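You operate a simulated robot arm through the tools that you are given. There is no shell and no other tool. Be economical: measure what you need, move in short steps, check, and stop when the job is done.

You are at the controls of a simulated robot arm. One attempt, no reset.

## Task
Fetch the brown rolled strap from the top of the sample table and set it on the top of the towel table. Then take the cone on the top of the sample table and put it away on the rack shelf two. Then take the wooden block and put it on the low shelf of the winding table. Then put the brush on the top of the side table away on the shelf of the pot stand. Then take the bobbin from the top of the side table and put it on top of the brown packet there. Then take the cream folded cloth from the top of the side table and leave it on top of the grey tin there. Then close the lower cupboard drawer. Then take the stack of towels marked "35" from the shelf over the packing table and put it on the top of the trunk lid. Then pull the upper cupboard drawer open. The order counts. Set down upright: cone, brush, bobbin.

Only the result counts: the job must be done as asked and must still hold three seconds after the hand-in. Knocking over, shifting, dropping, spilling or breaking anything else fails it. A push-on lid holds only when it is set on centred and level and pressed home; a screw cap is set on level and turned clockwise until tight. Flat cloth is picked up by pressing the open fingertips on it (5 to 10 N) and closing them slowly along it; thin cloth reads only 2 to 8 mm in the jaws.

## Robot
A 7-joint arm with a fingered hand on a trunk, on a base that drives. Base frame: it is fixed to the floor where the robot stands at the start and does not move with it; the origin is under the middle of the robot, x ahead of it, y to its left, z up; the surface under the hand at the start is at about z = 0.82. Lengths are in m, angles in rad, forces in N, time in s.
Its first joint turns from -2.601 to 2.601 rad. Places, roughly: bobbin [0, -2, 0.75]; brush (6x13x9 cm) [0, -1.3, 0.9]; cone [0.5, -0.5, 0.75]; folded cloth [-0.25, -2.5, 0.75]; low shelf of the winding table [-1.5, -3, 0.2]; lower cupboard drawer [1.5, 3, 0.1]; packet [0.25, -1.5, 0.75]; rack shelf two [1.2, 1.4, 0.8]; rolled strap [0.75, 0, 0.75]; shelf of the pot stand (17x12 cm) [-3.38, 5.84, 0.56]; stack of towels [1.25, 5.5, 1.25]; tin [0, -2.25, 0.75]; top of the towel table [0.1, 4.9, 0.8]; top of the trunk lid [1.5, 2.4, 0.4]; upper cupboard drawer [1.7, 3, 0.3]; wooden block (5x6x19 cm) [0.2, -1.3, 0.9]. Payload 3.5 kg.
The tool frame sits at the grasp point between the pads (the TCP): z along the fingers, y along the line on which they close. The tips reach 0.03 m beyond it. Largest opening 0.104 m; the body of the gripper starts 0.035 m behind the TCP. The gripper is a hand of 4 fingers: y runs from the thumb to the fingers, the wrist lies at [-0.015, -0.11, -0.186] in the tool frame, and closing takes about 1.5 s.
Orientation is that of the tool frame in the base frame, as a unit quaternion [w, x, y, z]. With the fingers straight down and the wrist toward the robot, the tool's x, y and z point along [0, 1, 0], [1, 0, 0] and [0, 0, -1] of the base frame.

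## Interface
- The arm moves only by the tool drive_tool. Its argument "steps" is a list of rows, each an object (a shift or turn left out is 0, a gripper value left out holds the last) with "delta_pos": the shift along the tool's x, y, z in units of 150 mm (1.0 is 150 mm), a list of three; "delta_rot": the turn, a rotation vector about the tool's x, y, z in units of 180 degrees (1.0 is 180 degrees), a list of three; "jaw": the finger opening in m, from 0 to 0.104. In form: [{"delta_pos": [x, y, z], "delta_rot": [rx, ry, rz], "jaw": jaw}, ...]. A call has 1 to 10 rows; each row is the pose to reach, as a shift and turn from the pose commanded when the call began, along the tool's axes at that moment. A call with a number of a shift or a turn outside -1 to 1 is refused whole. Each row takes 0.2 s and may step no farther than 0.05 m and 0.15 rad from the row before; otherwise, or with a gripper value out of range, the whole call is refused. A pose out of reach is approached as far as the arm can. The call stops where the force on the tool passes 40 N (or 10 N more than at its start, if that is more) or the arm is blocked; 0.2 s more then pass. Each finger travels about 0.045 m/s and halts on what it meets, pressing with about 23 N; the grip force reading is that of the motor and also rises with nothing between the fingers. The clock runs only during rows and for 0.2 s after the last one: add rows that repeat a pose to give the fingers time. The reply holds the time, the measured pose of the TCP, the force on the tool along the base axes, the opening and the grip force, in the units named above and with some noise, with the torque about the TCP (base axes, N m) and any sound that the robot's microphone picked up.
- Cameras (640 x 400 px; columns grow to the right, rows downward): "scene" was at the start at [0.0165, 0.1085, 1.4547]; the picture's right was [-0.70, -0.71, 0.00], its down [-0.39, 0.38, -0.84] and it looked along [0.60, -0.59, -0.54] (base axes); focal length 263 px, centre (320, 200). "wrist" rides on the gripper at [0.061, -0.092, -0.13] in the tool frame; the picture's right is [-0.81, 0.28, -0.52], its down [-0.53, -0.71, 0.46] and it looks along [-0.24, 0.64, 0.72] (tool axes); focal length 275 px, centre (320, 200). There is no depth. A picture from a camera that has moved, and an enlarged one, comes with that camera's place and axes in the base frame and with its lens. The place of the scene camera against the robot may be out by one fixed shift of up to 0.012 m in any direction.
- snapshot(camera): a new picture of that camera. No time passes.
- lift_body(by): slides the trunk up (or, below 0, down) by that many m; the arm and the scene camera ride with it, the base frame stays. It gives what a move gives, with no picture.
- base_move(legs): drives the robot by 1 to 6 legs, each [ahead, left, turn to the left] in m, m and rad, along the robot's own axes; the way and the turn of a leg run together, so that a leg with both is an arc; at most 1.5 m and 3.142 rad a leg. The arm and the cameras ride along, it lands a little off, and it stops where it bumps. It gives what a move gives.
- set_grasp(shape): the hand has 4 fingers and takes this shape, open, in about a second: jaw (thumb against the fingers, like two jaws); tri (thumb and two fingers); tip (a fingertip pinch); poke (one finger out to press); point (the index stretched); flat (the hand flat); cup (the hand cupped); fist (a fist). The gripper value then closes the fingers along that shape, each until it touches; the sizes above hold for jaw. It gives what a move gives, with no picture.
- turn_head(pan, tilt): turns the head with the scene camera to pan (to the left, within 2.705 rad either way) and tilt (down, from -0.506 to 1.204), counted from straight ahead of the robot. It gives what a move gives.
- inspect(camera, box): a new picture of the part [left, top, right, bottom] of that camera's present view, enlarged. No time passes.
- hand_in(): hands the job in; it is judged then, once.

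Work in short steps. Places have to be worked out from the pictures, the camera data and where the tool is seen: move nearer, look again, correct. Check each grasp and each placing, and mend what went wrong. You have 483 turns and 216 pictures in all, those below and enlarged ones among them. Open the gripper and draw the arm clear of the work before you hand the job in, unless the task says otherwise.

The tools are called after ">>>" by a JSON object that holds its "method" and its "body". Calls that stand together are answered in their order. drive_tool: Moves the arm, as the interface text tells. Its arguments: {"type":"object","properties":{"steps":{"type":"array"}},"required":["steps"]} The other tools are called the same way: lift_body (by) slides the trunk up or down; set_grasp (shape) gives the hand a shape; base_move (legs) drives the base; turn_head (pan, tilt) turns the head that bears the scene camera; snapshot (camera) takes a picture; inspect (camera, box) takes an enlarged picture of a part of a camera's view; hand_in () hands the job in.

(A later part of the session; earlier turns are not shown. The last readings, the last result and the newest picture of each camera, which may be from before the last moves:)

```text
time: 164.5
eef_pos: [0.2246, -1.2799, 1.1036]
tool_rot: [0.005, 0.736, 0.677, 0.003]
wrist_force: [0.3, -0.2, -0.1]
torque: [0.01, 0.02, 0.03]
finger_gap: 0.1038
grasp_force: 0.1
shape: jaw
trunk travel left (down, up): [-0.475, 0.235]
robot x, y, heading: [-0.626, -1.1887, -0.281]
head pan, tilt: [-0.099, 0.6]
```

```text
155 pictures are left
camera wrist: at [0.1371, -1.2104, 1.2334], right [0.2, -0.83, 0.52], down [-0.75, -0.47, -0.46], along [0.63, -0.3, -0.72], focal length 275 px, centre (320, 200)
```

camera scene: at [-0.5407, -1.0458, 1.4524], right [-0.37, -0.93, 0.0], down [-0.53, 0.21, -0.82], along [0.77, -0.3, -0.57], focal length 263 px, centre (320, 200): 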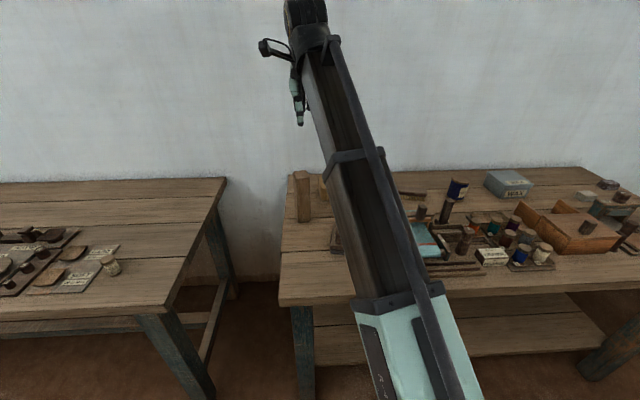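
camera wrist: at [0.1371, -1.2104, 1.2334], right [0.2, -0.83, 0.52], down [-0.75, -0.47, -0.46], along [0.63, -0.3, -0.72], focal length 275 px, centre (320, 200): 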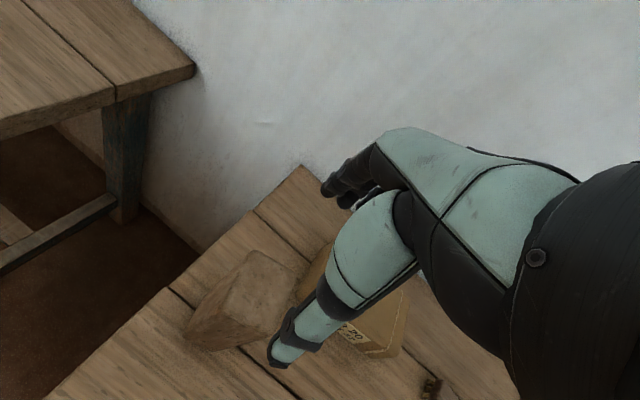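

Alignment is confirmed. Descend to ≈0.965 and close.

>>> {"method": "drive_tool", "body": {"steps": [{"delta_pos": [0, -0.01, 0.25]}, {"delta_pos": [0, -0.01, 0.5]}, {"delta_pos": [0, -0.01, 0.75]}, {"delta_pos": [0, -0.01, 0.92]}]}}

>>> {"method": "snapshot", "body": {"camera": "wrist"}}

>>> {"method": "drive_tool", "body": {"steps": [{"jaw": 0}, {"jaw": 0}, {"jaw": 0}, {"jaw": 0}, {"jaw": 0}, {"jaw": 0}, {"jaw": 0}]}}

```text
time: 165.5
eef_pos: [0.2235, -1.2809, 0.9705]
tool_rot: [0.007, 0.736, 0.677, 0.005]
wrist_force: [-5.7, 0.2, 25.0]
torque: [0.29, 0.22, 0.04]
finger_gap: 0.1039
grasp_force: 0.1
shape: jaw
trunk travel left (down, up): [-0.475, 0.235]
robot x, y, heading: [-0.6257, -1.1911, -0.277]
head pan, tilt: [-0.099, 0.6]
```

```text
154 pictures are left
camera wrist: at [0.1358, -1.2112, 1.0985], right [0.2, -0.83, 0.52], down [-0.75, -0.47, -0.47], along [0.64, -0.3, -0.71], focal length 275 px, centre (320, 200)
```

wrist: 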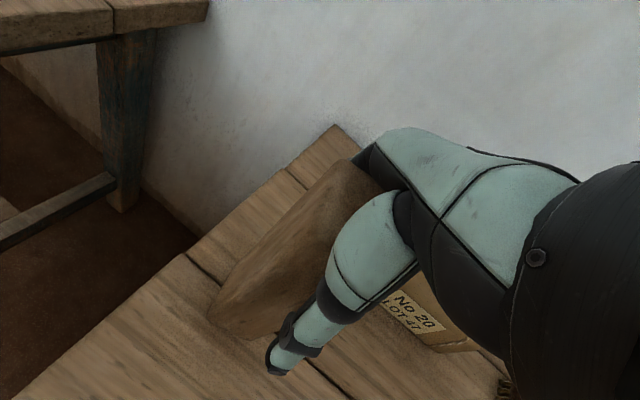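

```text
time: 167.1
eef_pos: [0.2227, -1.28, 0.9702]
tool_rot: [0.006, 0.735, 0.678, 0.005]
wrist_force: [-2.4, 1.4, 38.4]
torque: [-0.14, -0.56, 0.03]
finger_gap: 0.0502
grasp_force: 22.8
shape: jaw
trunk travel left (down, up): [-0.475, 0.235]
robot x, y, heading: [-0.624, -1.1965, -0.275]
head pan, tilt: [-0.099, 0.6]
```

The palm touches the block's top (top ≈1.005); gripped at 50 mm. I lift.

>>> {"method": "drive_tool", "body": {"steps": [{"delta_pos": [0, 0, -0.1]}, {"delta_pos": [0, 0, -0.3]}, {"delta_pos": [0, 0, -0.6]}, {"delta_pos": [0, 0, -0.9]}]}}

>>> {"method": "snapshot", "body": {"camera": "wrist"}}

```text
time: 168.1
eef_pos: [0.225, -1.2837, 1.0999]
tool_rot: [0.004, 0.735, 0.678, 0.003]
wrist_force: [0.7, -1.0, -2.4]
torque: [-0.06, -0.01, 0.03]
finger_gap: 0.0491
grasp_force: 23.3
shape: jaw
trunk travel left (down, up): [-0.475, 0.235]
robot x, y, heading: [-0.6215, -1.1877, -0.275]
head pan, tilt: [-0.099, 0.6]
```

```text
153 pictures are left
camera wrist: at [0.1377, -1.2141, 1.2294], right [0.2, -0.83, 0.52], down [-0.75, -0.47, -0.46], along [0.63, -0.3, -0.72], focal length 275 px, centre (320, 200)
```

wrist: 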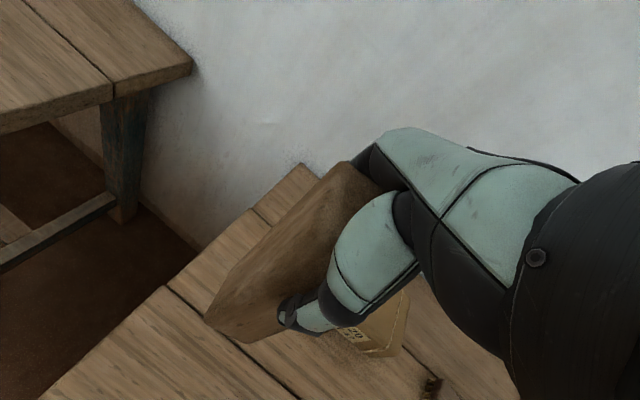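

Block held. Raise, retract, and look toward the winding table.

>>> {"method": "drive_tool", "body": {"steps": [{"delta_pos": [0, 0, -0.3]}, {"delta_pos": [0, 0, -0.6]}, {"delta_pos": [0, -0.25, -0.7]}, {"delta_pos": [0, -0.55, -0.7]}, {"delta_pos": [0, -0.8, -0.7], "delta_rot": [0, 0, 0.03]}, {"delta_pos": [0, -1.0, -0.7], "delta_rot": [0, 0, 0.062]}]}}

>>> {"method": "drive_tool", "body": {"steps": [{"delta_pos": [-0.2, -0.2, 0]}, {"delta_pos": [-0.4, -0.4, 0]}, {"delta_pos": [-0.6, -0.6, 0]}, {"delta_pos": [-0.7, -0.65, 0]}]}}

>>> {"method": "turn_head", "body": {"pan": -1.0, "tilt": 0.5}}

>>> {"method": "snapshot", "body": {"camera": "scene"}}

>>> {"method": "turn_head", "body": {"pan": -2.0, "tilt": 0.5}}

>>> {"method": "snapshot", "body": {"camera": "scene"}}

```text
time: 169.5
eef_pos: [0.0726, -1.2704, 1.2039]
tool_rot: [0.004, 0.798, 0.603, 0.004]
wrist_force: [-0.3, 0.1, -2.4]
torque: [-0.03, -0.02, 0.04]
finger_gap: 0.049
grasp_force: 23.2
shape: jaw
trunk travel left (down, up): [-0.475, 0.235]
robot x, y, heading: [-0.6263, -1.1895, -0.278]
head pan, tilt: [-0.099, 0.6]
```

```text
time: 170.5
eef_pos: [-0.0493, -1.3433, 1.2046]
tool_rot: [0.005, 0.798, 0.603, 0.004]
wrist_force: [-1.5, 0.3, -2.0]
torque: [0.01, 0.0, 0.05]
finger_gap: 0.0488
grasp_force: 23.3
shape: jaw
trunk travel left (down, up): [-0.475, 0.235]
robot x, y, heading: [-0.6236, -1.1894, -0.282]
head pan, tilt: [-0.099, 0.6]
```

```text
time: 171.7
eef_pos: [-0.0487, -1.344, 1.2041]
tool_rot: [0.004, 0.797, 0.604, 0.004]
wrist_force: [-0.3, -0.7, -2.6]
torque: [-0.01, 0.01, 0.0]
finger_gap: 0.0493
grasp_force: 22.9
shape: jaw
trunk travel left (down, up): [-0.475, 0.235]
robot x, y, heading: [-0.6255, -1.1878, -0.282]
head pan, tilt: [-1.0, 0.499]
```

```text
152 pictures are left
camera scene: at [-0.5965, -1.1004, 1.4615], right [-0.96, -0.29, 0.0], down [-0.14, 0.46, -0.88], along [0.25, -0.84, -0.48], focal length 263 px, centre (320, 200)
```

scene: 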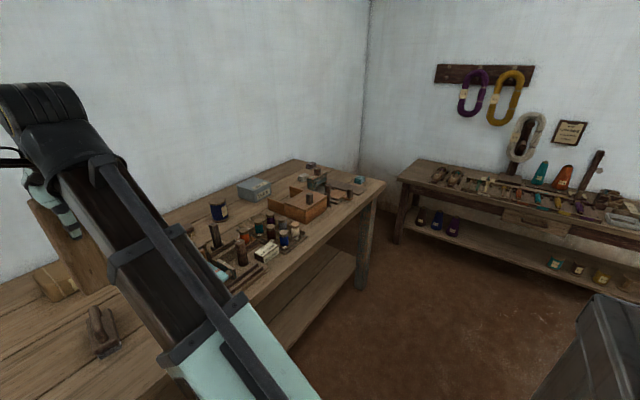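

```text
time: 172.9
eef_pos: [-0.0492, -1.3443, 1.2049]
tool_rot: [0.004, 0.798, 0.603, 0.003]
wrist_force: [-0.4, 0.9, -2.9]
torque: [-0.01, 0.01, 0.0]
finger_gap: 0.049
grasp_force: 23.0
shape: jaw
trunk travel left (down, up): [-0.475, 0.235]
robot x, y, heading: [-0.6243, -1.1887, -0.273]
head pan, tilt: [-2.0, 0.499]
```

```text
151 pictures are left
camera scene: at [-0.6819, -1.0826, 1.4615], right [-0.76, 0.65, 0.0], down [0.31, 0.36, -0.88], along [-0.57, -0.67, -0.48], focal length 263 px, centre (320, 200)
```

scene: 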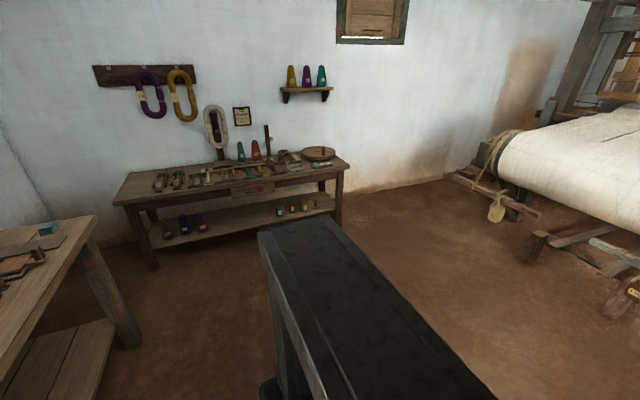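

The winding table's front runs (-0.70,-3.09)→(-2.23,-2.60), with free space mid-shelf near (-1.46,-3.0). I back off, turn to face it (heading ≈-1.88) and approach.

>>> {"method": "base_move", "body": {"legs": [[-0.3, 0, 0], [0, 0, -1.6], [0.95, 0, 0]]}}

>>> {"method": "turn_head", "body": {"pan": 0.1, "tilt": 0.6}}

>>> {"method": "snapshot", "body": {"camera": "scene"}}

```text
time: 183.6
eef_pos: [-1.4024, -2.5789, 1.2032]
tool_rot: [0.006, 0.987, -0.159, 0.0]
wrist_force: [-0.4, 0.3, -2.5]
torque: [0.02, 0.02, 0.01]
finger_gap: 0.0487
grasp_force: 22.3
shape: jaw
trunk travel left (down, up): [-0.475, 0.235]
robot x, y, heading: [-1.2205, -2.0091, -1.891]
head pan, tilt: [-2.0, 0.499]
```

```text
time: 185.6
eef_pos: [-1.4031, -2.579, 1.2037]
tool_rot: [0.006, 0.987, -0.16, -0.001]
wrist_force: [0.7, -0.4, -3.5]
torque: [-0.03, 0.05, 0.02]
finger_gap: 0.0486
grasp_force: 22.7
shape: jaw
trunk travel left (down, up): [-0.475, 0.235]
robot x, y, heading: [-1.2259, -2.0065, -1.889]
head pan, tilt: [0.099, 0.6]
```

```text
150 pictures are left
camera scene: at [-1.0701, -2.1068, 1.4524], right [-0.98, 0.22, 0.0], down [0.12, 0.55, -0.83], along [-0.18, -0.81, -0.56], focal length 263 px, centre (320, 200)
```

scene: 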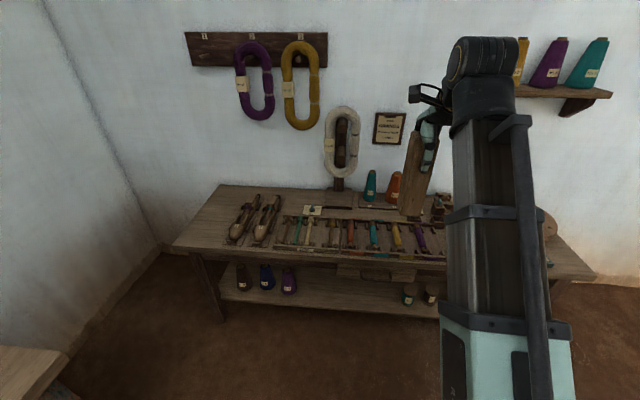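

Tabletop edge is just ahead of the hand, so I back off 0.3 m before lowering the trunk fully.

>>> {"method": "base_move", "body": {"legs": [[-0.3, 0, 0]]}}

>>> {"method": "lift_body", "body": {"by": -0.47}}

>>> {"method": "turn_head", "body": {"pan": 0.1, "tilt": 0.35}}

>>> {"method": "snapshot", "body": {"camera": "scene"}}

>>> {"method": "snapshot", "body": {"camera": "wrist"}}

```text
time: 187.6
eef_pos: [-1.3063, -2.299, 1.2046]
tool_rot: [0.006, 0.988, -0.155, -0.001]
wrist_force: [-0.5, -0.5, -2.9]
torque: [-0.02, 0.04, 0.01]
finger_gap: 0.0486
grasp_force: 23.2
shape: jaw
trunk travel left (down, up): [-0.475, 0.235]
robot x, y, heading: [-1.1336, -1.7285, -1.88]
head pan, tilt: [0.099, 0.6]
```

```text
refused: -0.47 is not a number from -0.4 to 0.4
```

```text
time: 188.4
eef_pos: [-1.3067, -2.2977, 1.2053]
tool_rot: [0.006, 0.988, -0.155, -0.001]
wrist_force: [0.3, -1.3, -2.8]
torque: [0.01, 0.02, 0.01]
finger_gap: 0.0487
grasp_force: 23.4
shape: jaw
trunk travel left (down, up): [-0.475, 0.235]
robot x, y, heading: [-1.1345, -1.7269, -1.882]
head pan, tilt: [0.099, 0.351]
```

```text
149 pictures are left
camera scene: at [-0.9784, -1.8283, 1.4751], right [-0.98, 0.21, 0.0], down [0.07, 0.34, -0.94], along [-0.2, -0.92, -0.34], focal length 263 px, centre (320, 200)
```

scene: 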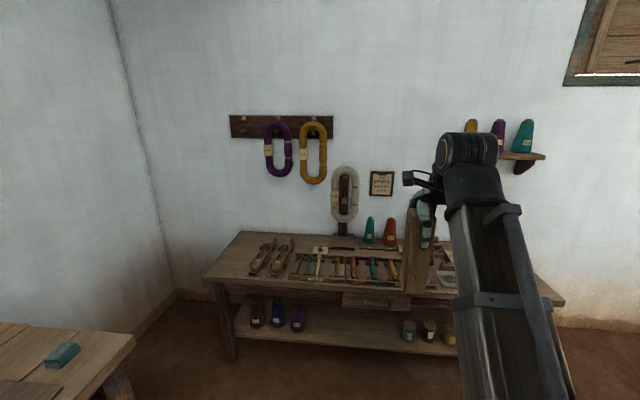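

```text
148 pictures are left
camera wrist: at [-1.2188, -2.2275, 1.3332], right [-0.85, -0.01, 0.52], down [-0.29, 0.84, -0.46], along [-0.43, -0.55, -0.72], focal length 275 px, centre (320, 200)
```

wrist: 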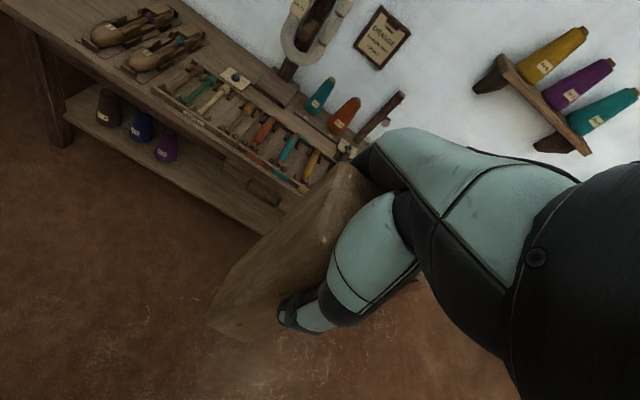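

Max per call is 0.4, so I lower in two calls.

>>> {"method": "lift_body", "body": {"by": -0.4}}

>>> {"method": "lift_body", "body": {"by": -0.07}}

>>> {"method": "turn_head", "body": {"pan": 0.15, "tilt": 0.4}}

>>> {"method": "snapshot", "body": {"camera": "scene"}}

>>> {"method": "snapshot", "body": {"camera": "wrist"}}

```text
time: 192.2
eef_pos: [-1.3067, -2.2983, 0.8045]
tool_rot: [0.006, 0.988, -0.154, 0.0]
wrist_force: [0.2, 0.3, -2.3]
torque: [0.03, 0.01, 0.01]
finger_gap: 0.0486
grasp_force: 23.0
shape: jaw
trunk travel left (down, up): [-0.075, 0.635]
robot x, y, heading: [-1.1342, -1.7287, -1.876]
head pan, tilt: [0.099, 0.351]
```

```text
time: 193.3
eef_pos: [-1.3063, -2.2983, 0.735]
tool_rot: [0.006, 0.988, -0.155, -0.001]
wrist_force: [0.0, -0.4, -2.9]
torque: [0.0, 0.02, -0.01]
finger_gap: 0.0485
grasp_force: 22.8
shape: jaw
trunk travel left (down, up): [-0.005, 0.705]
robot x, y, heading: [-1.1305, -1.7306, -1.882]
head pan, tilt: [0.099, 0.351]
```

```text
time: 193.9
eef_pos: [-1.3055, -2.2983, 0.7341]
tool_rot: [0.006, 0.988, -0.155, -0.002]
wrist_force: [0.2, -0.2, -3.3]
torque: [-0.04, 0.04, -0.02]
finger_gap: 0.0487
grasp_force: 23.5
shape: jaw
trunk travel left (down, up): [-0.005, 0.705]
robot x, y, heading: [-1.13, -1.7315, -1.883]
head pan, tilt: [0.15, 0.4]
```

```text
147 pictures are left
camera scene: at [-0.9737, -1.8286, 1.0007], right [-0.99, 0.16, 0.0], down [0.06, 0.38, -0.92], along [-0.15, -0.91, -0.39], focal length 263 px, centre (320, 200)
```

scene: 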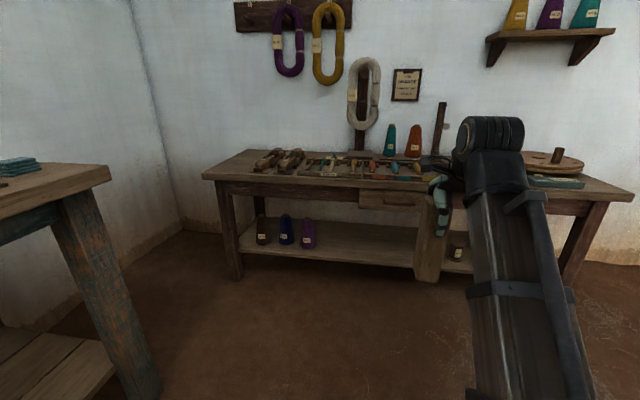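

```text
146 pictures are left
camera wrist: at [-1.2188, -2.2274, 0.8632], right [-0.85, -0.01, 0.52], down [-0.29, 0.84, -0.46], along [-0.43, -0.55, -0.72], focal length 275 px, centre (320, 200)
```

wrist: 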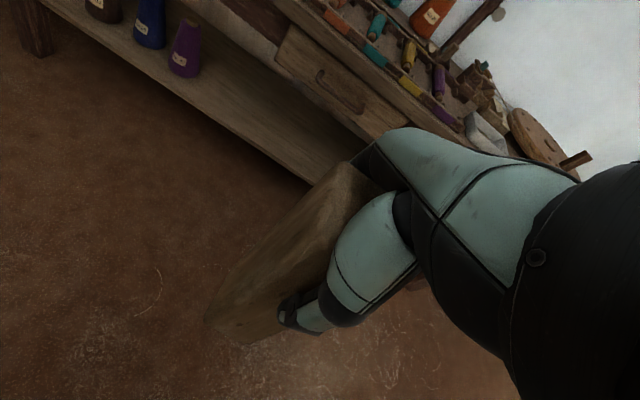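

The winding table is low (top ≈0.64, shelf ≈0.23, drawer underside ≈0.5), so a fingers-down placing won't fit. I'll lay the block in with the fingers horizontal and closing sideways; I rotate the hand in free space in two halves.

>>> {"method": "drive_tool", "body": {"steps": [{"delta_rot": [-0.024, 0.024, 0.024]}, {"delta_rot": [-0.048, 0.048, 0.048]}, {"delta_rot": [-0.072, 0.072, 0.072]}, {"delta_rot": [-0.096, 0.096, 0.096]}, {"delta_rot": [-0.12, 0.12, 0.12]}, {"delta_rot": [-0.144, 0.144, 0.144]}, {"delta_rot": [-0.168, 0.168, 0.168]}, {"delta_rot": [-0.1925, 0.1925, 0.1925]}]}}

>>> {"method": "snapshot", "body": {"camera": "scene"}}

```text
time: 195.7
eef_pos: [-1.306, -2.2991, 0.7351]
tool_rot: [0.335, 0.809, -0.419, 0.242]
wrist_force: [0.2, 0.5, -2.5]
torque: [0.1, 0.05, 0.02]
finger_gap: 0.0485
grasp_force: 22.8
shape: jaw
trunk travel left (down, up): [-0.005, 0.705]
robot x, y, heading: [-1.1307, -1.7284, -1.88]
head pan, tilt: [0.15, 0.4]
```

```text
145 pictures are left
camera scene: at [-0.9737, -1.8286, 1.0007], right [-0.99, 0.16, 0.0], down [0.06, 0.38, -0.92], along [-0.15, -0.91, -0.39], focal length 263 px, centre (320, 200)
```

scene: 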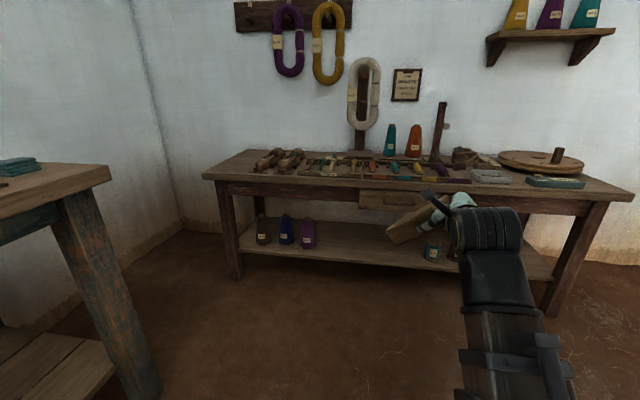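

Reached. Second half of the rotation.

>>> {"method": "drive_tool", "body": {"steps": [{"delta_rot": [-0.024, 0.024, 0.024]}, {"delta_rot": [-0.048, 0.048, 0.048]}, {"delta_rot": [-0.072, 0.072, 0.072]}, {"delta_rot": [-0.096, 0.096, 0.096]}, {"delta_rot": [-0.12, 0.12, 0.12]}, {"delta_rot": [-0.144, 0.144, 0.144]}, {"delta_rot": [-0.168, 0.168, 0.168]}, {"delta_rot": [-0.1925, 0.1925, 0.1925]}]}}

>>> {"method": "snapshot", "body": {"camera": "scene"}}

>>> {"method": "snapshot", "body": {"camera": "wrist"}}

```text
time: 197.5
eef_pos: [-1.306, -2.2986, 0.7352]
tool_rot: [0.575, 0.413, -0.568, 0.419]
wrist_force: [1.0, 0.0, -2.7]
torque: [0.14, -0.05, 0.03]
finger_gap: 0.0484
grasp_force: 22.8
shape: jaw
trunk travel left (down, up): [-0.005, 0.705]
robot x, y, heading: [-1.129, -1.7279, -1.879]
head pan, tilt: [0.15, 0.4]
```

```text
144 pictures are left
camera scene: at [-0.9737, -1.8286, 1.0007], right [-0.99, 0.16, 0.0], down [0.06, 0.38, -0.92], along [-0.15, -0.91, -0.39], focal length 263 px, centre (320, 200)
```

scene: 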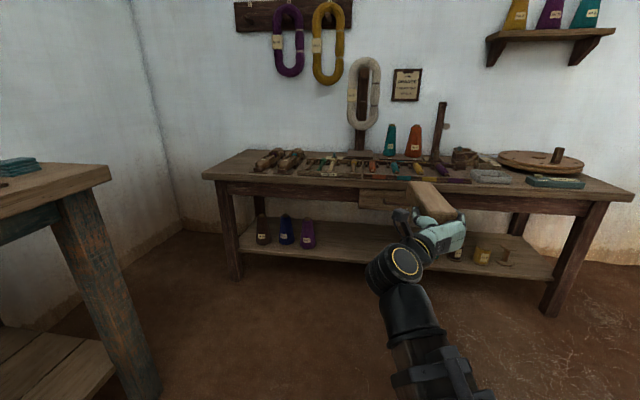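

```text
143 pictures are left
camera wrist: at [-1.1781, -2.2009, 0.7938], right [-0.1, 0.57, -0.82], down [0.54, -0.66, -0.53], along [-0.84, -0.49, -0.24], focal length 275 px, centre (320, 200)
```

wrist: 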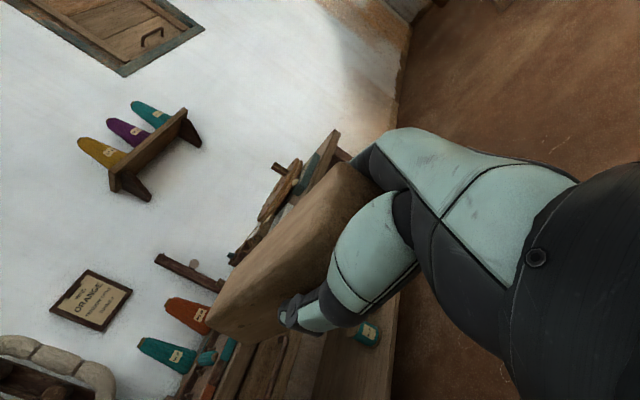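

Works: hand horizontal, block level pointing forward. Now lower the hand (tool -x is down) toward z≈0.33.

>>> {"method": "drive_tool", "body": {"steps": [{"delta_pos": [-0.3, 0, 0]}, {"delta_pos": [-0.6, 0, 0]}, {"delta_pos": [-0.9, 0, 0]}, {"delta_pos": [-1.0, 0, 0]}]}}

>>> {"method": "drive_tool", "body": {"steps": [{"delta_pos": [-0.3, 0, 0]}, {"delta_pos": [-0.6, 0, 0]}, {"delta_pos": [-0.9, 0, 0]}, {"delta_pos": [-1.0, 0, 0]}]}}

>>> {"method": "drive_tool", "body": {"steps": [{"delta_pos": [-0.3, 0, 0]}, {"delta_pos": [-0.6, 0, 0]}]}}

>>> {"method": "snapshot", "body": {"camera": "scene"}}

>>> {"method": "snapshot", "body": {"camera": "wrist"}}

```text
time: 198.5
eef_pos: [-1.3052, -2.3248, 0.5888]
tool_rot: [0.575, 0.412, -0.569, 0.419]
wrist_force: [0.5, 0.2, -2.0]
torque: [0.17, -0.04, -0.01]
finger_gap: 0.0486
grasp_force: 22.5
shape: jaw
out of reach, approached as far as the arm can: row 2, 3, 4
trunk travel left (down, up): [-0.005, 0.705]
robot x, y, heading: [-1.1358, -1.7304, -1.884]
head pan, tilt: [0.15, 0.4]
```

```text
time: 199.5
eef_pos: [-1.3169, -2.3297, 0.5404]
tool_rot: [-0.551, -0.432, 0.588, -0.405]
wrist_force: [0.2, -0.6, -2.8]
torque: [0.13, -0.04, 0.01]
finger_gap: 0.0485
grasp_force: 23.0
shape: jaw
out of reach, approached as far as the arm can: row 1, 2, 3, 4
trunk travel left (down, up): [-0.005, 0.705]
robot x, y, heading: [-1.1303, -1.7286, -1.884]
head pan, tilt: [0.15, 0.4]
```

```text
time: 200.1
eef_pos: [-1.3233, -2.3308, 0.5125]
tool_rot: [-0.536, -0.443, 0.6, -0.396]
wrist_force: [-0.8, 0.2, -4.0]
torque: [0.15, 0.01, -0.01]
finger_gap: 0.0487
grasp_force: 23.1
shape: jaw
out of reach, approached as far as the arm can: row 1, 2
trunk travel left (down, up): [-0.005, 0.705]
robot x, y, heading: [-1.1306, -1.7288, -1.881]
head pan, tilt: [0.15, 0.4]
```

```text
142 pictures are left
camera scene: at [-0.9737, -1.8286, 1.0007], right [-0.99, 0.16, 0.0], down [0.06, 0.38, -0.92], along [-0.15, -0.91, -0.39], focal length 263 px, centre (320, 200)
```

scene: 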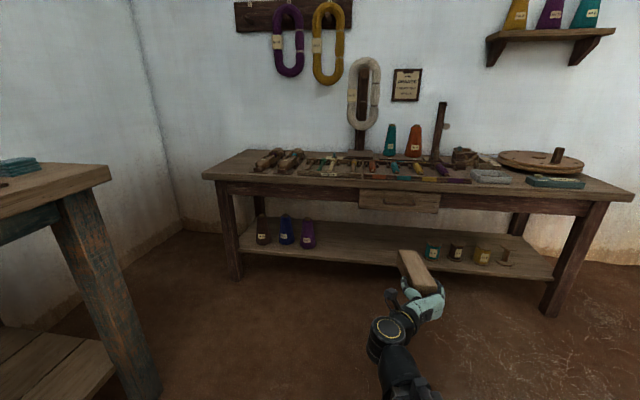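

```text
141 pictures are left
camera wrist: at [-1.1994, -2.2393, 0.5875], right [-0.09, 0.66, -0.75], down [0.57, -0.59, -0.58], along [-0.82, -0.47, -0.32], focal length 275 px, centre (320, 200)
```

wrist: 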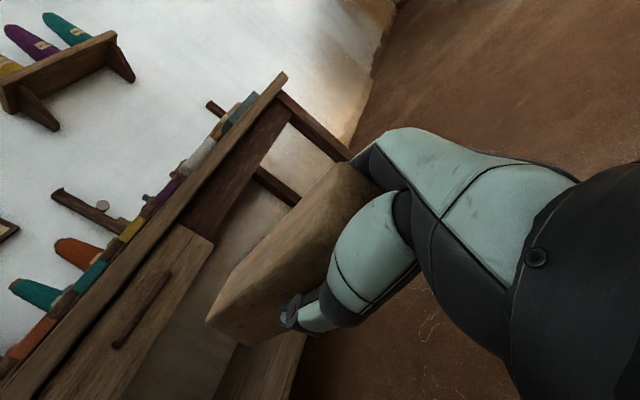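

Out of reach this close in; I extend the hand forward while continuing, since longer reach allows lower wrist.

>>> {"method": "drive_tool", "body": {"steps": [{"delta_pos": [0, 0, 0.3]}, {"delta_pos": [0, 0, 0.6]}, {"delta_pos": [0, 0, 0.9]}, {"delta_pos": [0, 0, 1.0]}]}}

>>> {"method": "drive_tool", "body": {"steps": [{"delta_pos": [-0.2, 0, 0.15]}, {"delta_pos": [-0.45, 0, 0.25]}, {"delta_pos": [-0.7, 0, 0.35]}]}}

```text
time: 201.1
eef_pos: [-1.3692, -2.4706, 0.5239]
tool_rot: [-0.542, -0.439, 0.595, -0.399]
wrist_force: [0.2, -0.1, -2.6]
torque: [0.18, -0.06, 0.03]
finger_gap: 0.0484
grasp_force: 23.8
shape: jaw
out of reach, approached as far as the arm can: row 1, 2, 3, 4
trunk travel left (down, up): [-0.005, 0.705]
robot x, y, heading: [-1.1322, -1.7279, -1.882]
head pan, tilt: [0.15, 0.4]
```

```text
time: 201.9
eef_pos: [-1.3937, -2.5177, 0.477]
tool_rot: [-0.524, -0.451, 0.608, -0.39]
wrist_force: [-0.1, -0.1, -2.7]
torque: [0.11, -0.04, -0.04]
finger_gap: 0.0484
grasp_force: 22.8
shape: jaw
out of reach, approached as far as the arm can: row 1, 2, 3
trunk travel left (down, up): [-0.005, 0.705]
robot x, y, heading: [-1.1314, -1.7254, -1.884]
head pan, tilt: [0.15, 0.4]
```

There's a wrist limit forcing the fingers to pitch down. I test whether a longer reach recovers a level hand: back the base 0.25 and extend with a level-up correction.

>>> {"method": "base_move", "body": {"legs": [[-0.25, 0, 0]]}}

>>> {"method": "drive_tool", "body": {"steps": [{"delta_pos": [0, 0, 0.25], "delta_rot": [0, 0.01, 0]}, {"delta_pos": [0, 0, 0.5], "delta_rot": [0, 0.02, 0]}, {"delta_pos": [0, 0, 0.75], "delta_rot": [0, 0.035, 0]}, {"delta_pos": [0, 0, 1.0], "delta_rot": [0, 0.047, 0]}]}}

>>> {"method": "drive_tool", "body": {"steps": [{"delta_pos": [-0.2, 0, 0.0]}, {"delta_pos": [-0.5, 0, 0.0]}, {"delta_pos": [-0.75, 0, 0.0]}, {"delta_pos": [-1.0, 0, 0.0]}]}}

```text
time: 203.7
eef_pos: [-1.3195, -2.2809, 0.478]
tool_rot: [-0.526, -0.449, 0.609, -0.389]
wrist_force: [-0.1, -0.2, -3.1]
torque: [0.14, -0.06, -0.02]
finger_gap: 0.0488
grasp_force: 23.3
shape: jaw
trunk travel left (down, up): [-0.005, 0.705]
robot x, y, heading: [-1.0552, -1.494, -1.888]
head pan, tilt: [0.15, 0.4]
```

```text
time: 204.7
eef_pos: [-1.3667, -2.4161, 0.5121]
tool_rot: [-0.538, -0.441, 0.594, -0.404]
wrist_force: [-0.1, 0.2, -2.6]
torque: [0.12, -0.03, 0.01]
finger_gap: 0.0487
grasp_force: 23.4
shape: jaw
out of reach, approached as far as the arm can: row 1, 2, 3, 4
trunk travel left (down, up): [-0.005, 0.705]
robot x, y, heading: [-1.0529, -1.492, -1.886]
head pan, tilt: [0.15, 0.4]
```

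```text
time: 205.7
eef_pos: [-1.371, -2.4094, 0.4195]
tool_rot: [-0.504, -0.462, 0.619, -0.386]
wrist_force: [-0.1, 0.7, -2.2]
torque: [0.16, -0.02, -0.01]
finger_gap: 0.0485
grasp_force: 22.7
shape: jaw
out of reach, approached as far as the arm can: row 1, 2, 3, 4
trunk travel left (down, up): [-0.005, 0.705]
robot x, y, heading: [-1.056, -1.492, -1.888]
head pan, tilt: [0.15, 0.4]
```

At full reach the pitch is ~11° down at z 0.42, which is workable: I'll enter slightly nose-down and let the block pivot flat on the shelf. Descend further to ~0.35 and look.

>>> {"method": "drive_tool", "body": {"steps": [{"delta_pos": [-0.2, 0, 0.0]}, {"delta_pos": [-0.4, 0, 0.0]}, {"delta_pos": [-0.6, 0, 0.0]}]}}

>>> {"method": "snapshot", "body": {"camera": "scene"}}

>>> {"method": "snapshot", "body": {"camera": "wrist"}}

```text
time: 206.5
eef_pos: [-1.3732, -2.3997, 0.3677]
tool_rot: [-0.485, -0.474, 0.632, -0.375]
wrist_force: [0.6, 0.3, -3.0]
torque: [0.16, -0.03, 0.03]
finger_gap: 0.0484
grasp_force: 23.4
shape: jaw
out of reach, approached as far as the arm can: row 1, 2, 3
trunk travel left (down, up): [-0.005, 0.705]
robot x, y, heading: [-1.0539, -1.4947, -1.884]
head pan, tilt: [0.15, 0.4]
```

```text
140 pictures are left
camera scene: at [-0.8974, -1.5922, 1.0007], right [-0.99, 0.16, 0.0], down [0.06, 0.38, -0.92], along [-0.15, -0.91, -0.39], focal length 263 px, centre (320, 200)
```

scene: 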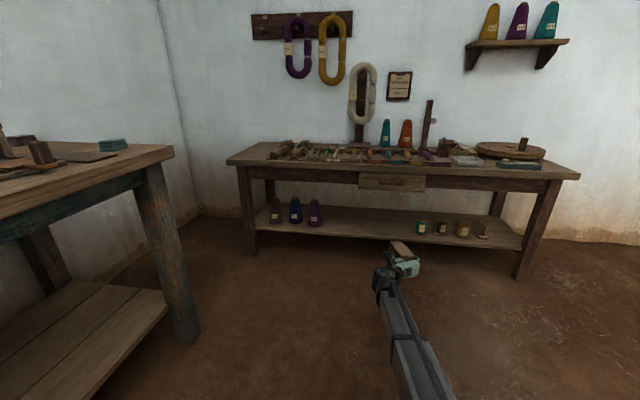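

```text
139 pictures are left
camera wrist: at [-1.2562, -2.3165, 0.4591], right [-0.07, 0.75, -0.66], down [0.61, -0.49, -0.62], along [-0.79, -0.45, -0.43], focal length 275 px, centre (320, 200)
```

wrist: 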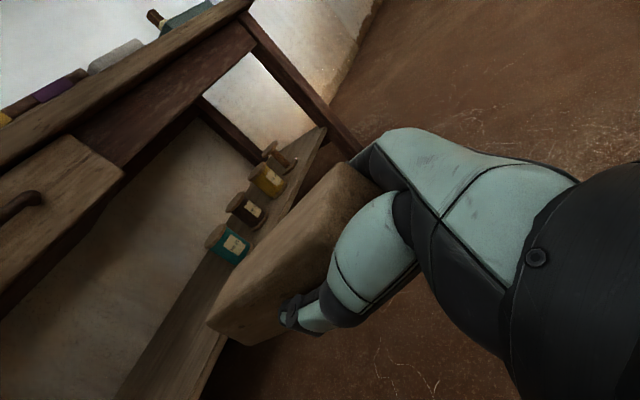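

Pitch 14°, z 0.368; nose bottom ≈0.30, above the shelf (≈0.23), TCP ≈0.37 m from the shelf edge. I drive the base forward 0.28 to bring the nose over the shelf.

>>> {"method": "base_move", "body": {"legs": [[0.28, 0, 0]]}}

>>> {"method": "snapshot", "body": {"camera": "scene"}}

>>> {"method": "snapshot", "body": {"camera": "wrist"}}

```text
time: 208.5
eef_pos: [-1.4603, -2.672, 0.3665]
tool_rot: [-0.484, -0.474, 0.632, -0.376]
wrist_force: [0.2, 0.3, -2.9]
torque: [0.16, -0.03, 0.02]
finger_gap: 0.0486
grasp_force: 23.1
shape: jaw
trunk travel left (down, up): [-0.005, 0.705]
robot x, y, heading: [-1.1453, -1.763, -1.886]
head pan, tilt: [0.15, 0.4]
```

```text
138 pictures are left
camera scene: at [-0.9852, -1.863, 1.0006], right [-0.99, 0.16, 0.0], down [0.06, 0.38, -0.92], along [-0.15, -0.91, -0.39], focal length 263 px, centre (320, 200)
```

scene: 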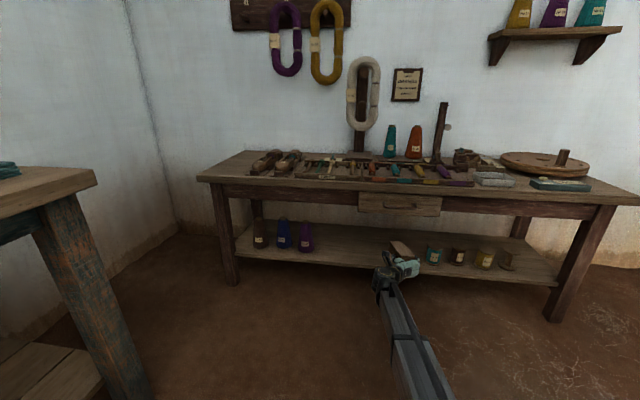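

```text
137 pictures are left
camera wrist: at [-1.3424, -2.5879, 0.4589], right [-0.07, 0.75, -0.66], down [0.61, -0.49, -0.62], along [-0.79, -0.45, -0.43], focal length 275 px, centre (320, 200)
```

wrist: 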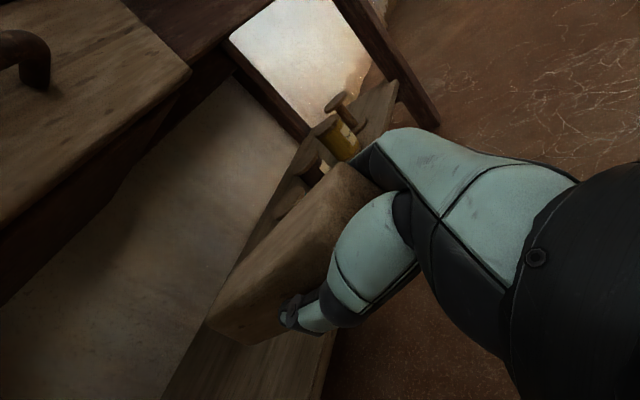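

Shelf edge measured at (-1.448,-2.79); the TCP is 0.11 m before it, with lateral clearance to jars ≈0.11. I drive forward 0.155 so the whole block is over the shelf.

>>> {"method": "base_move", "body": {"legs": [[0.155, 0.02, 0]]}}

>>> {"method": "snapshot", "body": {"camera": "wrist"}}

>>> {"method": "inspect", "body": {"camera": "scene", "box": [300, 150, 520, 330]}}

```text
time: 209.9
eef_pos: [-1.4881, -2.8254, 0.3662]
tool_rot: [-0.484, -0.475, 0.632, -0.376]
wrist_force: [0.4, 0.6, -2.3]
torque: [0.17, -0.04, 0.02]
finger_gap: 0.0484
grasp_force: 22.7
shape: jaw
trunk travel left (down, up): [-0.005, 0.705]
robot x, y, heading: [-1.1737, -1.9188, -1.879]
head pan, tilt: [0.15, 0.4]
```

```text
136 pictures are left
camera wrist: at [-1.3711, -2.7413, 0.4589], right [-0.07, 0.75, -0.66], down [0.61, -0.49, -0.62], along [-0.79, -0.45, -0.43], focal length 275 px, centre (320, 200)
```

wrist: 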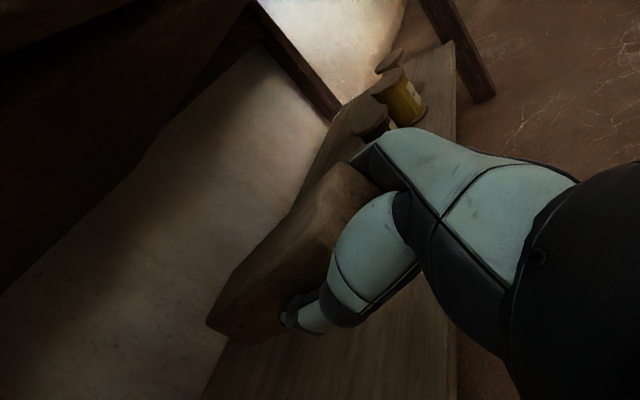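

```text
2.22 times, centred on (410, 240) of scene
camera zoom: at [-1.0138, -2.0165, 1.0006], right [-0.99, 0.16, 0.0], down [0.06, 0.38, -0.92], along [-0.15, -0.91, -0.39], focal length 585 px, centre (120, 111)
```

zoom: 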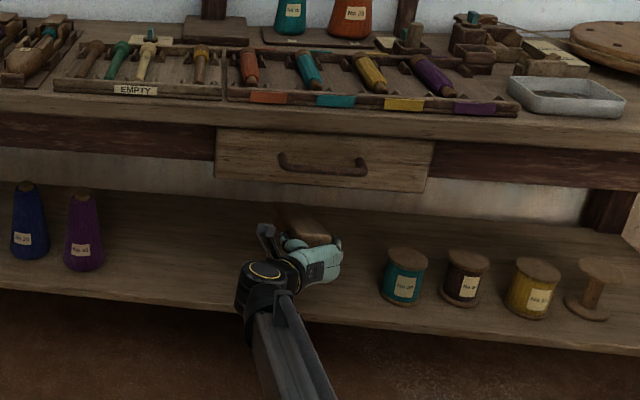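

Looking good. I lower vertically in small rows until the nose makes contact.

>>> {"method": "drive_tool", "body": {"steps": [{"delta_pos": [-0.1, 0, 0.026]}, {"delta_pos": [-0.2, 0, 0.05]}, {"delta_pos": [-0.25, 0, 0.064]}, {"delta_pos": [-0.3, 0, 0.077]}, {"delta_pos": [-0.35, 0, 0.09]}, {"delta_pos": [-0.4, 0, 0.1]}]}}

>>> {"method": "snapshot", "body": {"camera": "wrist"}}

```text
time: 211.3
eef_pos: [-1.4926, -2.8293, 0.3276]
tool_rot: [-0.47, -0.481, 0.642, -0.368]
wrist_force: [0.3, 0.2, -2.2]
torque: [0.11, -0.03, 0.0]
finger_gap: 0.0489
grasp_force: 22.8
shape: jaw
out of reach, approached as far as the arm can: row 1, 2, 3, 4, 5, 6
trunk travel left (down, up): [-0.005, 0.705]
robot x, y, heading: [-1.1747, -1.9158, -1.888]
head pan, tilt: [0.15, 0.4]
```

```text
134 pictures are left
camera wrist: at [-1.377, -2.7489, 0.4242], right [-0.06, 0.77, -0.63], down [0.62, -0.47, -0.63], along [-0.78, -0.43, -0.45], focal length 275 px, centre (320, 200)
```

wrist: 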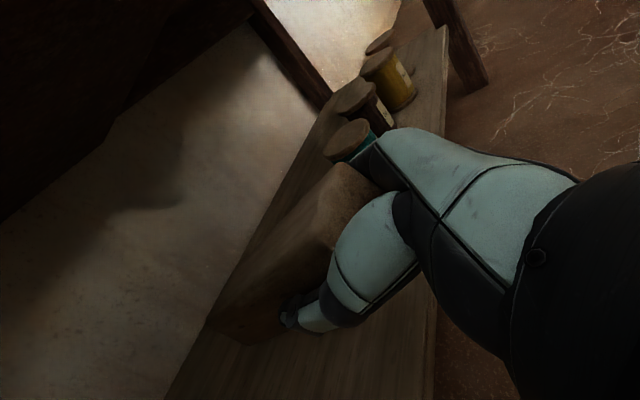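

Continue lowering.

>>> {"method": "drive_tool", "body": {"steps": [{"delta_pos": [-0.08, 0, 0.024]}, {"delta_pos": [-0.16, 0, 0.05]}, {"delta_pos": [-0.24, 0, 0.072]}, {"delta_pos": [-0.32, 0, 0.096]}, {"delta_pos": [-0.4, 0, 0.12]}, {"delta_pos": [-0.48, 0, 0.144]}]}}

>>> {"method": "snapshot", "body": {"camera": "wrist"}}

```text
time: 212.7
eef_pos: [-1.4973, -2.8391, 0.2902]
tool_rot: [-0.458, -0.488, 0.649, -0.362]
wrist_force: [0.0, 0.0, -2.3]
torque: [0.12, -0.04, 0.0]
finger_gap: 0.0485
grasp_force: 22.6
shape: jaw
out of reach, approached as far as the arm can: row 1, 2, 3, 4, 5, 6
trunk travel left (down, up): [-0.005, 0.705]
robot x, y, heading: [-1.1725, -1.9164, -1.885]
head pan, tilt: [0.15, 0.4]
```

```text
133 pictures are left
camera wrist: at [-1.3838, -2.7609, 0.3924], right [-0.06, 0.79, -0.61], down [0.63, -0.44, -0.63], along [-0.77, -0.42, -0.48], focal length 275 px, centre (320, 200)
```

wrist: 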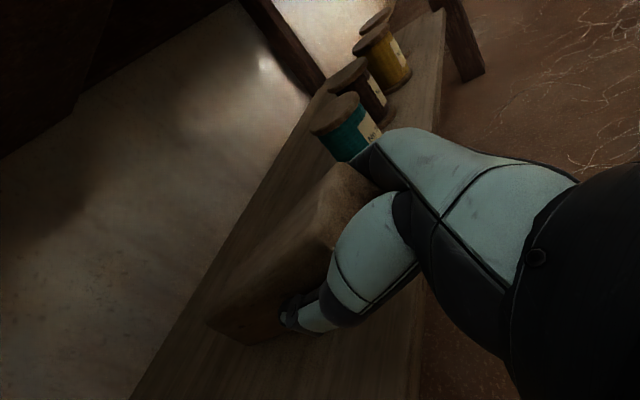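

No contact yet so the shelf is lower (~0.19) and its edge a bit farther; I drive 0.06 further in before contact, then continue down.

>>> {"method": "base_move", "body": {"legs": [[0.065, 0, 0]]}}

>>> {"method": "drive_tool", "body": {"steps": [{"delta_pos": [-0.06, 0, 0.02]}, {"delta_pos": [-0.12, 0, 0.04]}, {"delta_pos": [-0.18, 0, 0.06]}, {"delta_pos": [-0.24, 0, 0.08]}, {"delta_pos": [-0.3, 0, 0.1]}, {"delta_pos": [-0.36, 0, 0.12]}]}}

>>> {"method": "snapshot", "body": {"camera": "wrist"}}

```text
time: 213.7
eef_pos: [-1.5193, -2.9023, 0.2916]
tool_rot: [-0.459, -0.488, 0.648, -0.362]
wrist_force: [-0.6, 0.6, -2.9]
torque: [0.16, -0.06, 0.01]
finger_gap: 0.0488
grasp_force: 23.4
shape: jaw
trunk travel left (down, up): [-0.005, 0.705]
robot x, y, heading: [-1.1944, -1.981, -1.88]
head pan, tilt: [0.15, 0.4]
```

```text
time: 215.1
eef_pos: [-1.5204, -2.9064, 0.2544]
tool_rot: [-0.446, -0.493, 0.657, -0.355]
wrist_force: [1.1, 3.4, 10.1]
torque: [-1.21, 0.56, -0.15]
finger_gap: 0.0477
grasp_force: 23.2
shape: jaw
out of reach, approached as far as the arm can: row 2, 3, 4, 5, 6
trunk travel left (down, up): [-0.005, 0.705]
robot x, y, heading: [-1.1926, -1.9776, -1.883]
head pan, tilt: [0.15, 0.4]
```

```text
132 pictures are left
camera wrist: at [-1.4078, -2.8319, 0.3601], right [-0.05, 0.81, -0.59], down [0.64, -0.42, -0.64], along [-0.76, -0.41, -0.5], focal length 275 px, centre (320, 200)
```

wrist: 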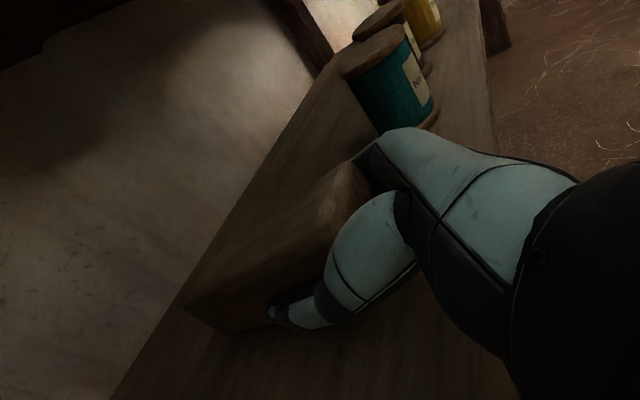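

Nose contact made (10 N). I continue pressing down slowly so the block pivots toward flat.

>>> {"method": "drive_tool", "body": {"steps": [{"delta_pos": [-0.04, 0, 0.014]}, {"delta_pos": [-0.08, 0, 0.028]}, {"delta_pos": [-0.12, 0, 0.042]}, {"delta_pos": [-0.16, 0, 0.056]}, {"delta_pos": [-0.2, 0, 0.07]}]}}

>>> {"method": "snapshot", "body": {"camera": "wrist"}}

>>> {"method": "inspect", "body": {"camera": "scene", "box": [300, 150, 520, 330]}}

```text
time: 216.3
eef_pos: [-1.5254, -2.9137, 0.2454]
tool_rot: [-0.443, -0.495, 0.658, -0.354]
wrist_force: [1.6, 2.3, 8.3]
torque: [-1.39, 0.54, 0.09]
finger_gap: 0.048
grasp_force: 23.0
shape: jaw
out of reach, approached as far as the arm can: row 1, 2, 3, 4, 5
trunk travel left (down, up): [-0.005, 0.705]
robot x, y, heading: [-1.194, -1.9792, -1.886]
head pan, tilt: [0.15, 0.4]
```

```text
131 pictures are left
camera wrist: at [-1.4125, -2.839, 0.3512], right [-0.05, 0.81, -0.58], down [0.65, -0.42, -0.64], along [-0.76, -0.41, -0.5], focal length 275 px, centre (320, 200)
```

wrist: 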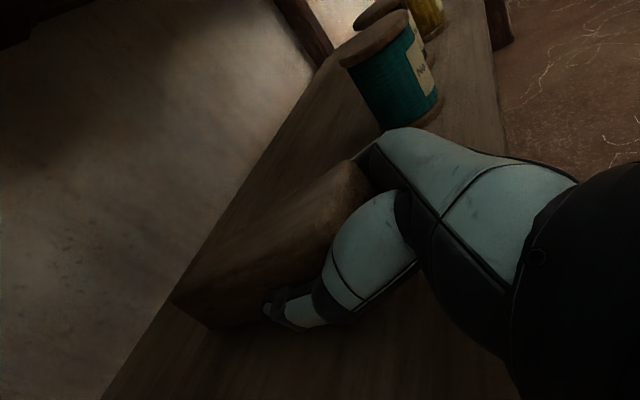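

```text
2.22 times, centred on (410, 240) of scene
camera zoom: at [-1.0339, -2.0786, 1.0007], right [-0.99, 0.16, 0.0], down [0.06, 0.38, -0.92], along [-0.15, -0.91, -0.39], focal length 585 px, centre (120, 111)
```

zoom: 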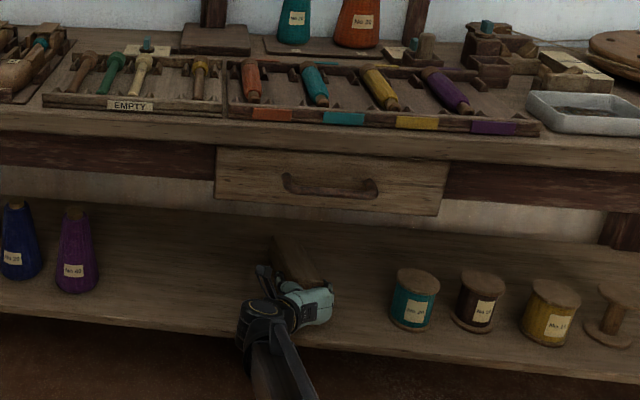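

It is pivoting as hoped. Press on a bit more.

>>> {"method": "drive_tool", "body": {"steps": [{"delta_pos": [-0.06, 0, 0.02]}, {"delta_pos": [-0.12, 0, 0.04]}, {"delta_pos": [-0.18, 0, 0.06]}, {"delta_pos": [-0.24, 0, 0.085]}, {"delta_pos": [-0.3, 0, 0.105]}]}}

>>> {"method": "snapshot", "body": {"camera": "wrist"}}

```text
time: 217.6
eef_pos: [-1.5323, -2.9219, 0.236]
tool_rot: [-0.442, -0.497, 0.659, -0.351]
wrist_force: [0.3, 5.2, 26.5]
torque: [-1.31, 0.81, 0.1]
finger_gap: 0.0478
grasp_force: 22.6
shape: jaw
out of reach, approached as far as the arm can: row 1, 2, 3, 4, 5
trunk travel left (down, up): [-0.005, 0.705]
robot x, y, heading: [-1.1918, -1.9779, -1.887]
head pan, tilt: [0.15, 0.4]
stopped in row 5: the force on the tool passed its limit at 41 N (the readings are from after the stop); the commanded pose is now the measured one
```

```text
129 pictures are left
camera wrist: at [-1.4193, -2.8481, 0.3418], right [-0.05, 0.82, -0.58], down [0.64, -0.41, -0.64], along [-0.76, -0.4, -0.5], focal length 275 px, centre (320, 200)
```

wrist: 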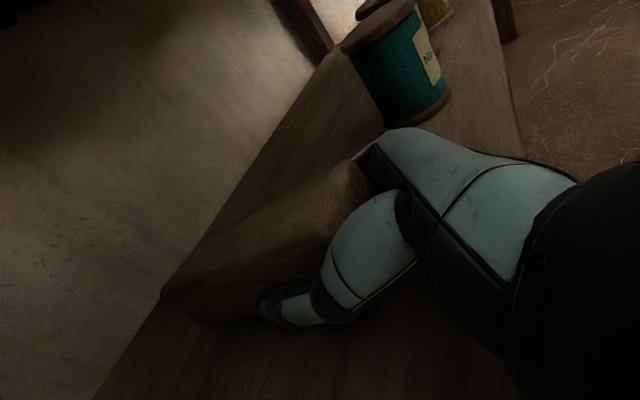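

Now 41 N: nearly flat or finger touching. Release the grip.

>>> {"method": "drive_tool", "body": {"steps": [{"jaw": 0.06}, {"jaw": 0.07}, {"jaw": 0.08}, {"jaw": 0.09}, {"jaw": 0.09}, {"jaw": 0.09}]}}

>>> {"method": "snapshot", "body": {"camera": "wrist"}}

>>> {"method": "inspect", "body": {"camera": "scene", "box": [340, 200, 480, 320]}}

```text
time: 219.0
eef_pos: [-1.5311, -2.9229, 0.2315]
tool_rot: [-0.44, -0.497, 0.66, -0.352]
wrist_force: [8.8, -1.5, 19.9]
torque: [-0.19, 0.46, 0.12]
finger_gap: 0.0898
grasp_force: 0.1
shape: jaw
trunk travel left (down, up): [-0.005, 0.705]
robot x, y, heading: [-1.1935, -1.9774, -1.885]
head pan, tilt: [0.15, 0.4]
```

```text
128 pictures are left
camera wrist: at [-1.4188, -2.8489, 0.3382], right [-0.05, 0.82, -0.57], down [0.65, -0.41, -0.64], along [-0.76, -0.4, -0.51], focal length 275 px, centre (320, 200)
```

wrist: 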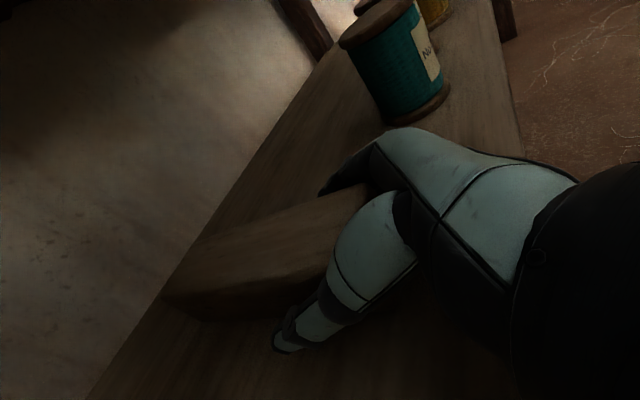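

```text
3.33 times, centred on (410, 260) of scene
camera zoom: at [-1.0336, -2.0779, 1.0007], right [-0.99, 0.16, 0.0], down [0.06, 0.38, -0.92], along [-0.15, -0.91, -0.39], focal length 878 px, centre (20, 0)
```

zoom: 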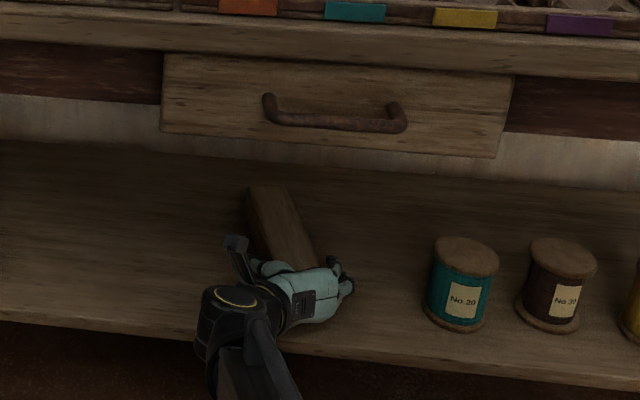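

The block lies flat on the shelf. I ease the hand up 15 mm and back, then back the base out.

>>> {"method": "drive_tool", "body": {"steps": [{"delta_pos": [0.05, 0, -0.03]}, {"delta_pos": [0.1, 0, -0.06]}]}}

>>> {"method": "base_move", "body": {"legs": [[-0.3, 0, 0]]}}

>>> {"method": "snapshot", "body": {"camera": "scene"}}

```text
time: 219.6
eef_pos: [-1.5323, -2.9175, 0.2457]
tool_rot: [-0.439, -0.497, 0.661, -0.35]
wrist_force: [0.0, -0.1, 0.0]
torque: [0.0, 0.03, -0.03]
finger_gap: 0.0901
grasp_force: 0.1
shape: jaw
trunk travel left (down, up): [-0.005, 0.705]
robot x, y, heading: [-1.1923, -1.9812, -1.885]
head pan, tilt: [0.15, 0.4]
```

```text
time: 221.7
eef_pos: [-1.438, -2.6328, 0.2465]
tool_rot: [-0.44, -0.497, 0.661, -0.35]
wrist_force: [-0.2, -0.7, 0.0]
torque: [0.02, -0.02, 0.02]
finger_gap: 0.09
grasp_force: 0.0
shape: jaw
trunk travel left (down, up): [-0.005, 0.705]
robot x, y, heading: [-1.1005, -1.6915, -1.884]
head pan, tilt: [0.15, 0.4]
```

```text
126 pictures are left
camera scene: at [-0.9413, -1.7927, 1.0007], right [-0.99, 0.16, 0.0], down [0.06, 0.38, -0.92], along [-0.15, -0.91, -0.39], focal length 263 px, centre (320, 200)
```

scene: 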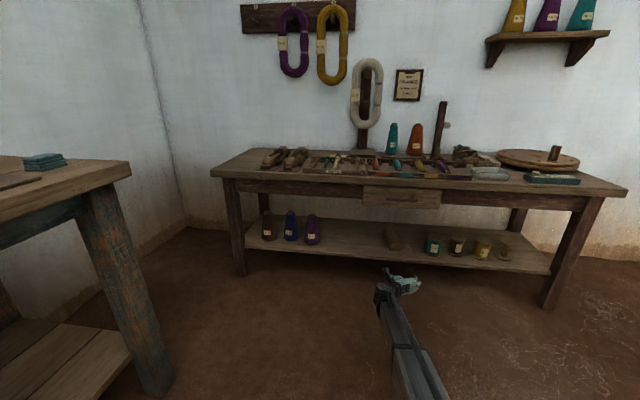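

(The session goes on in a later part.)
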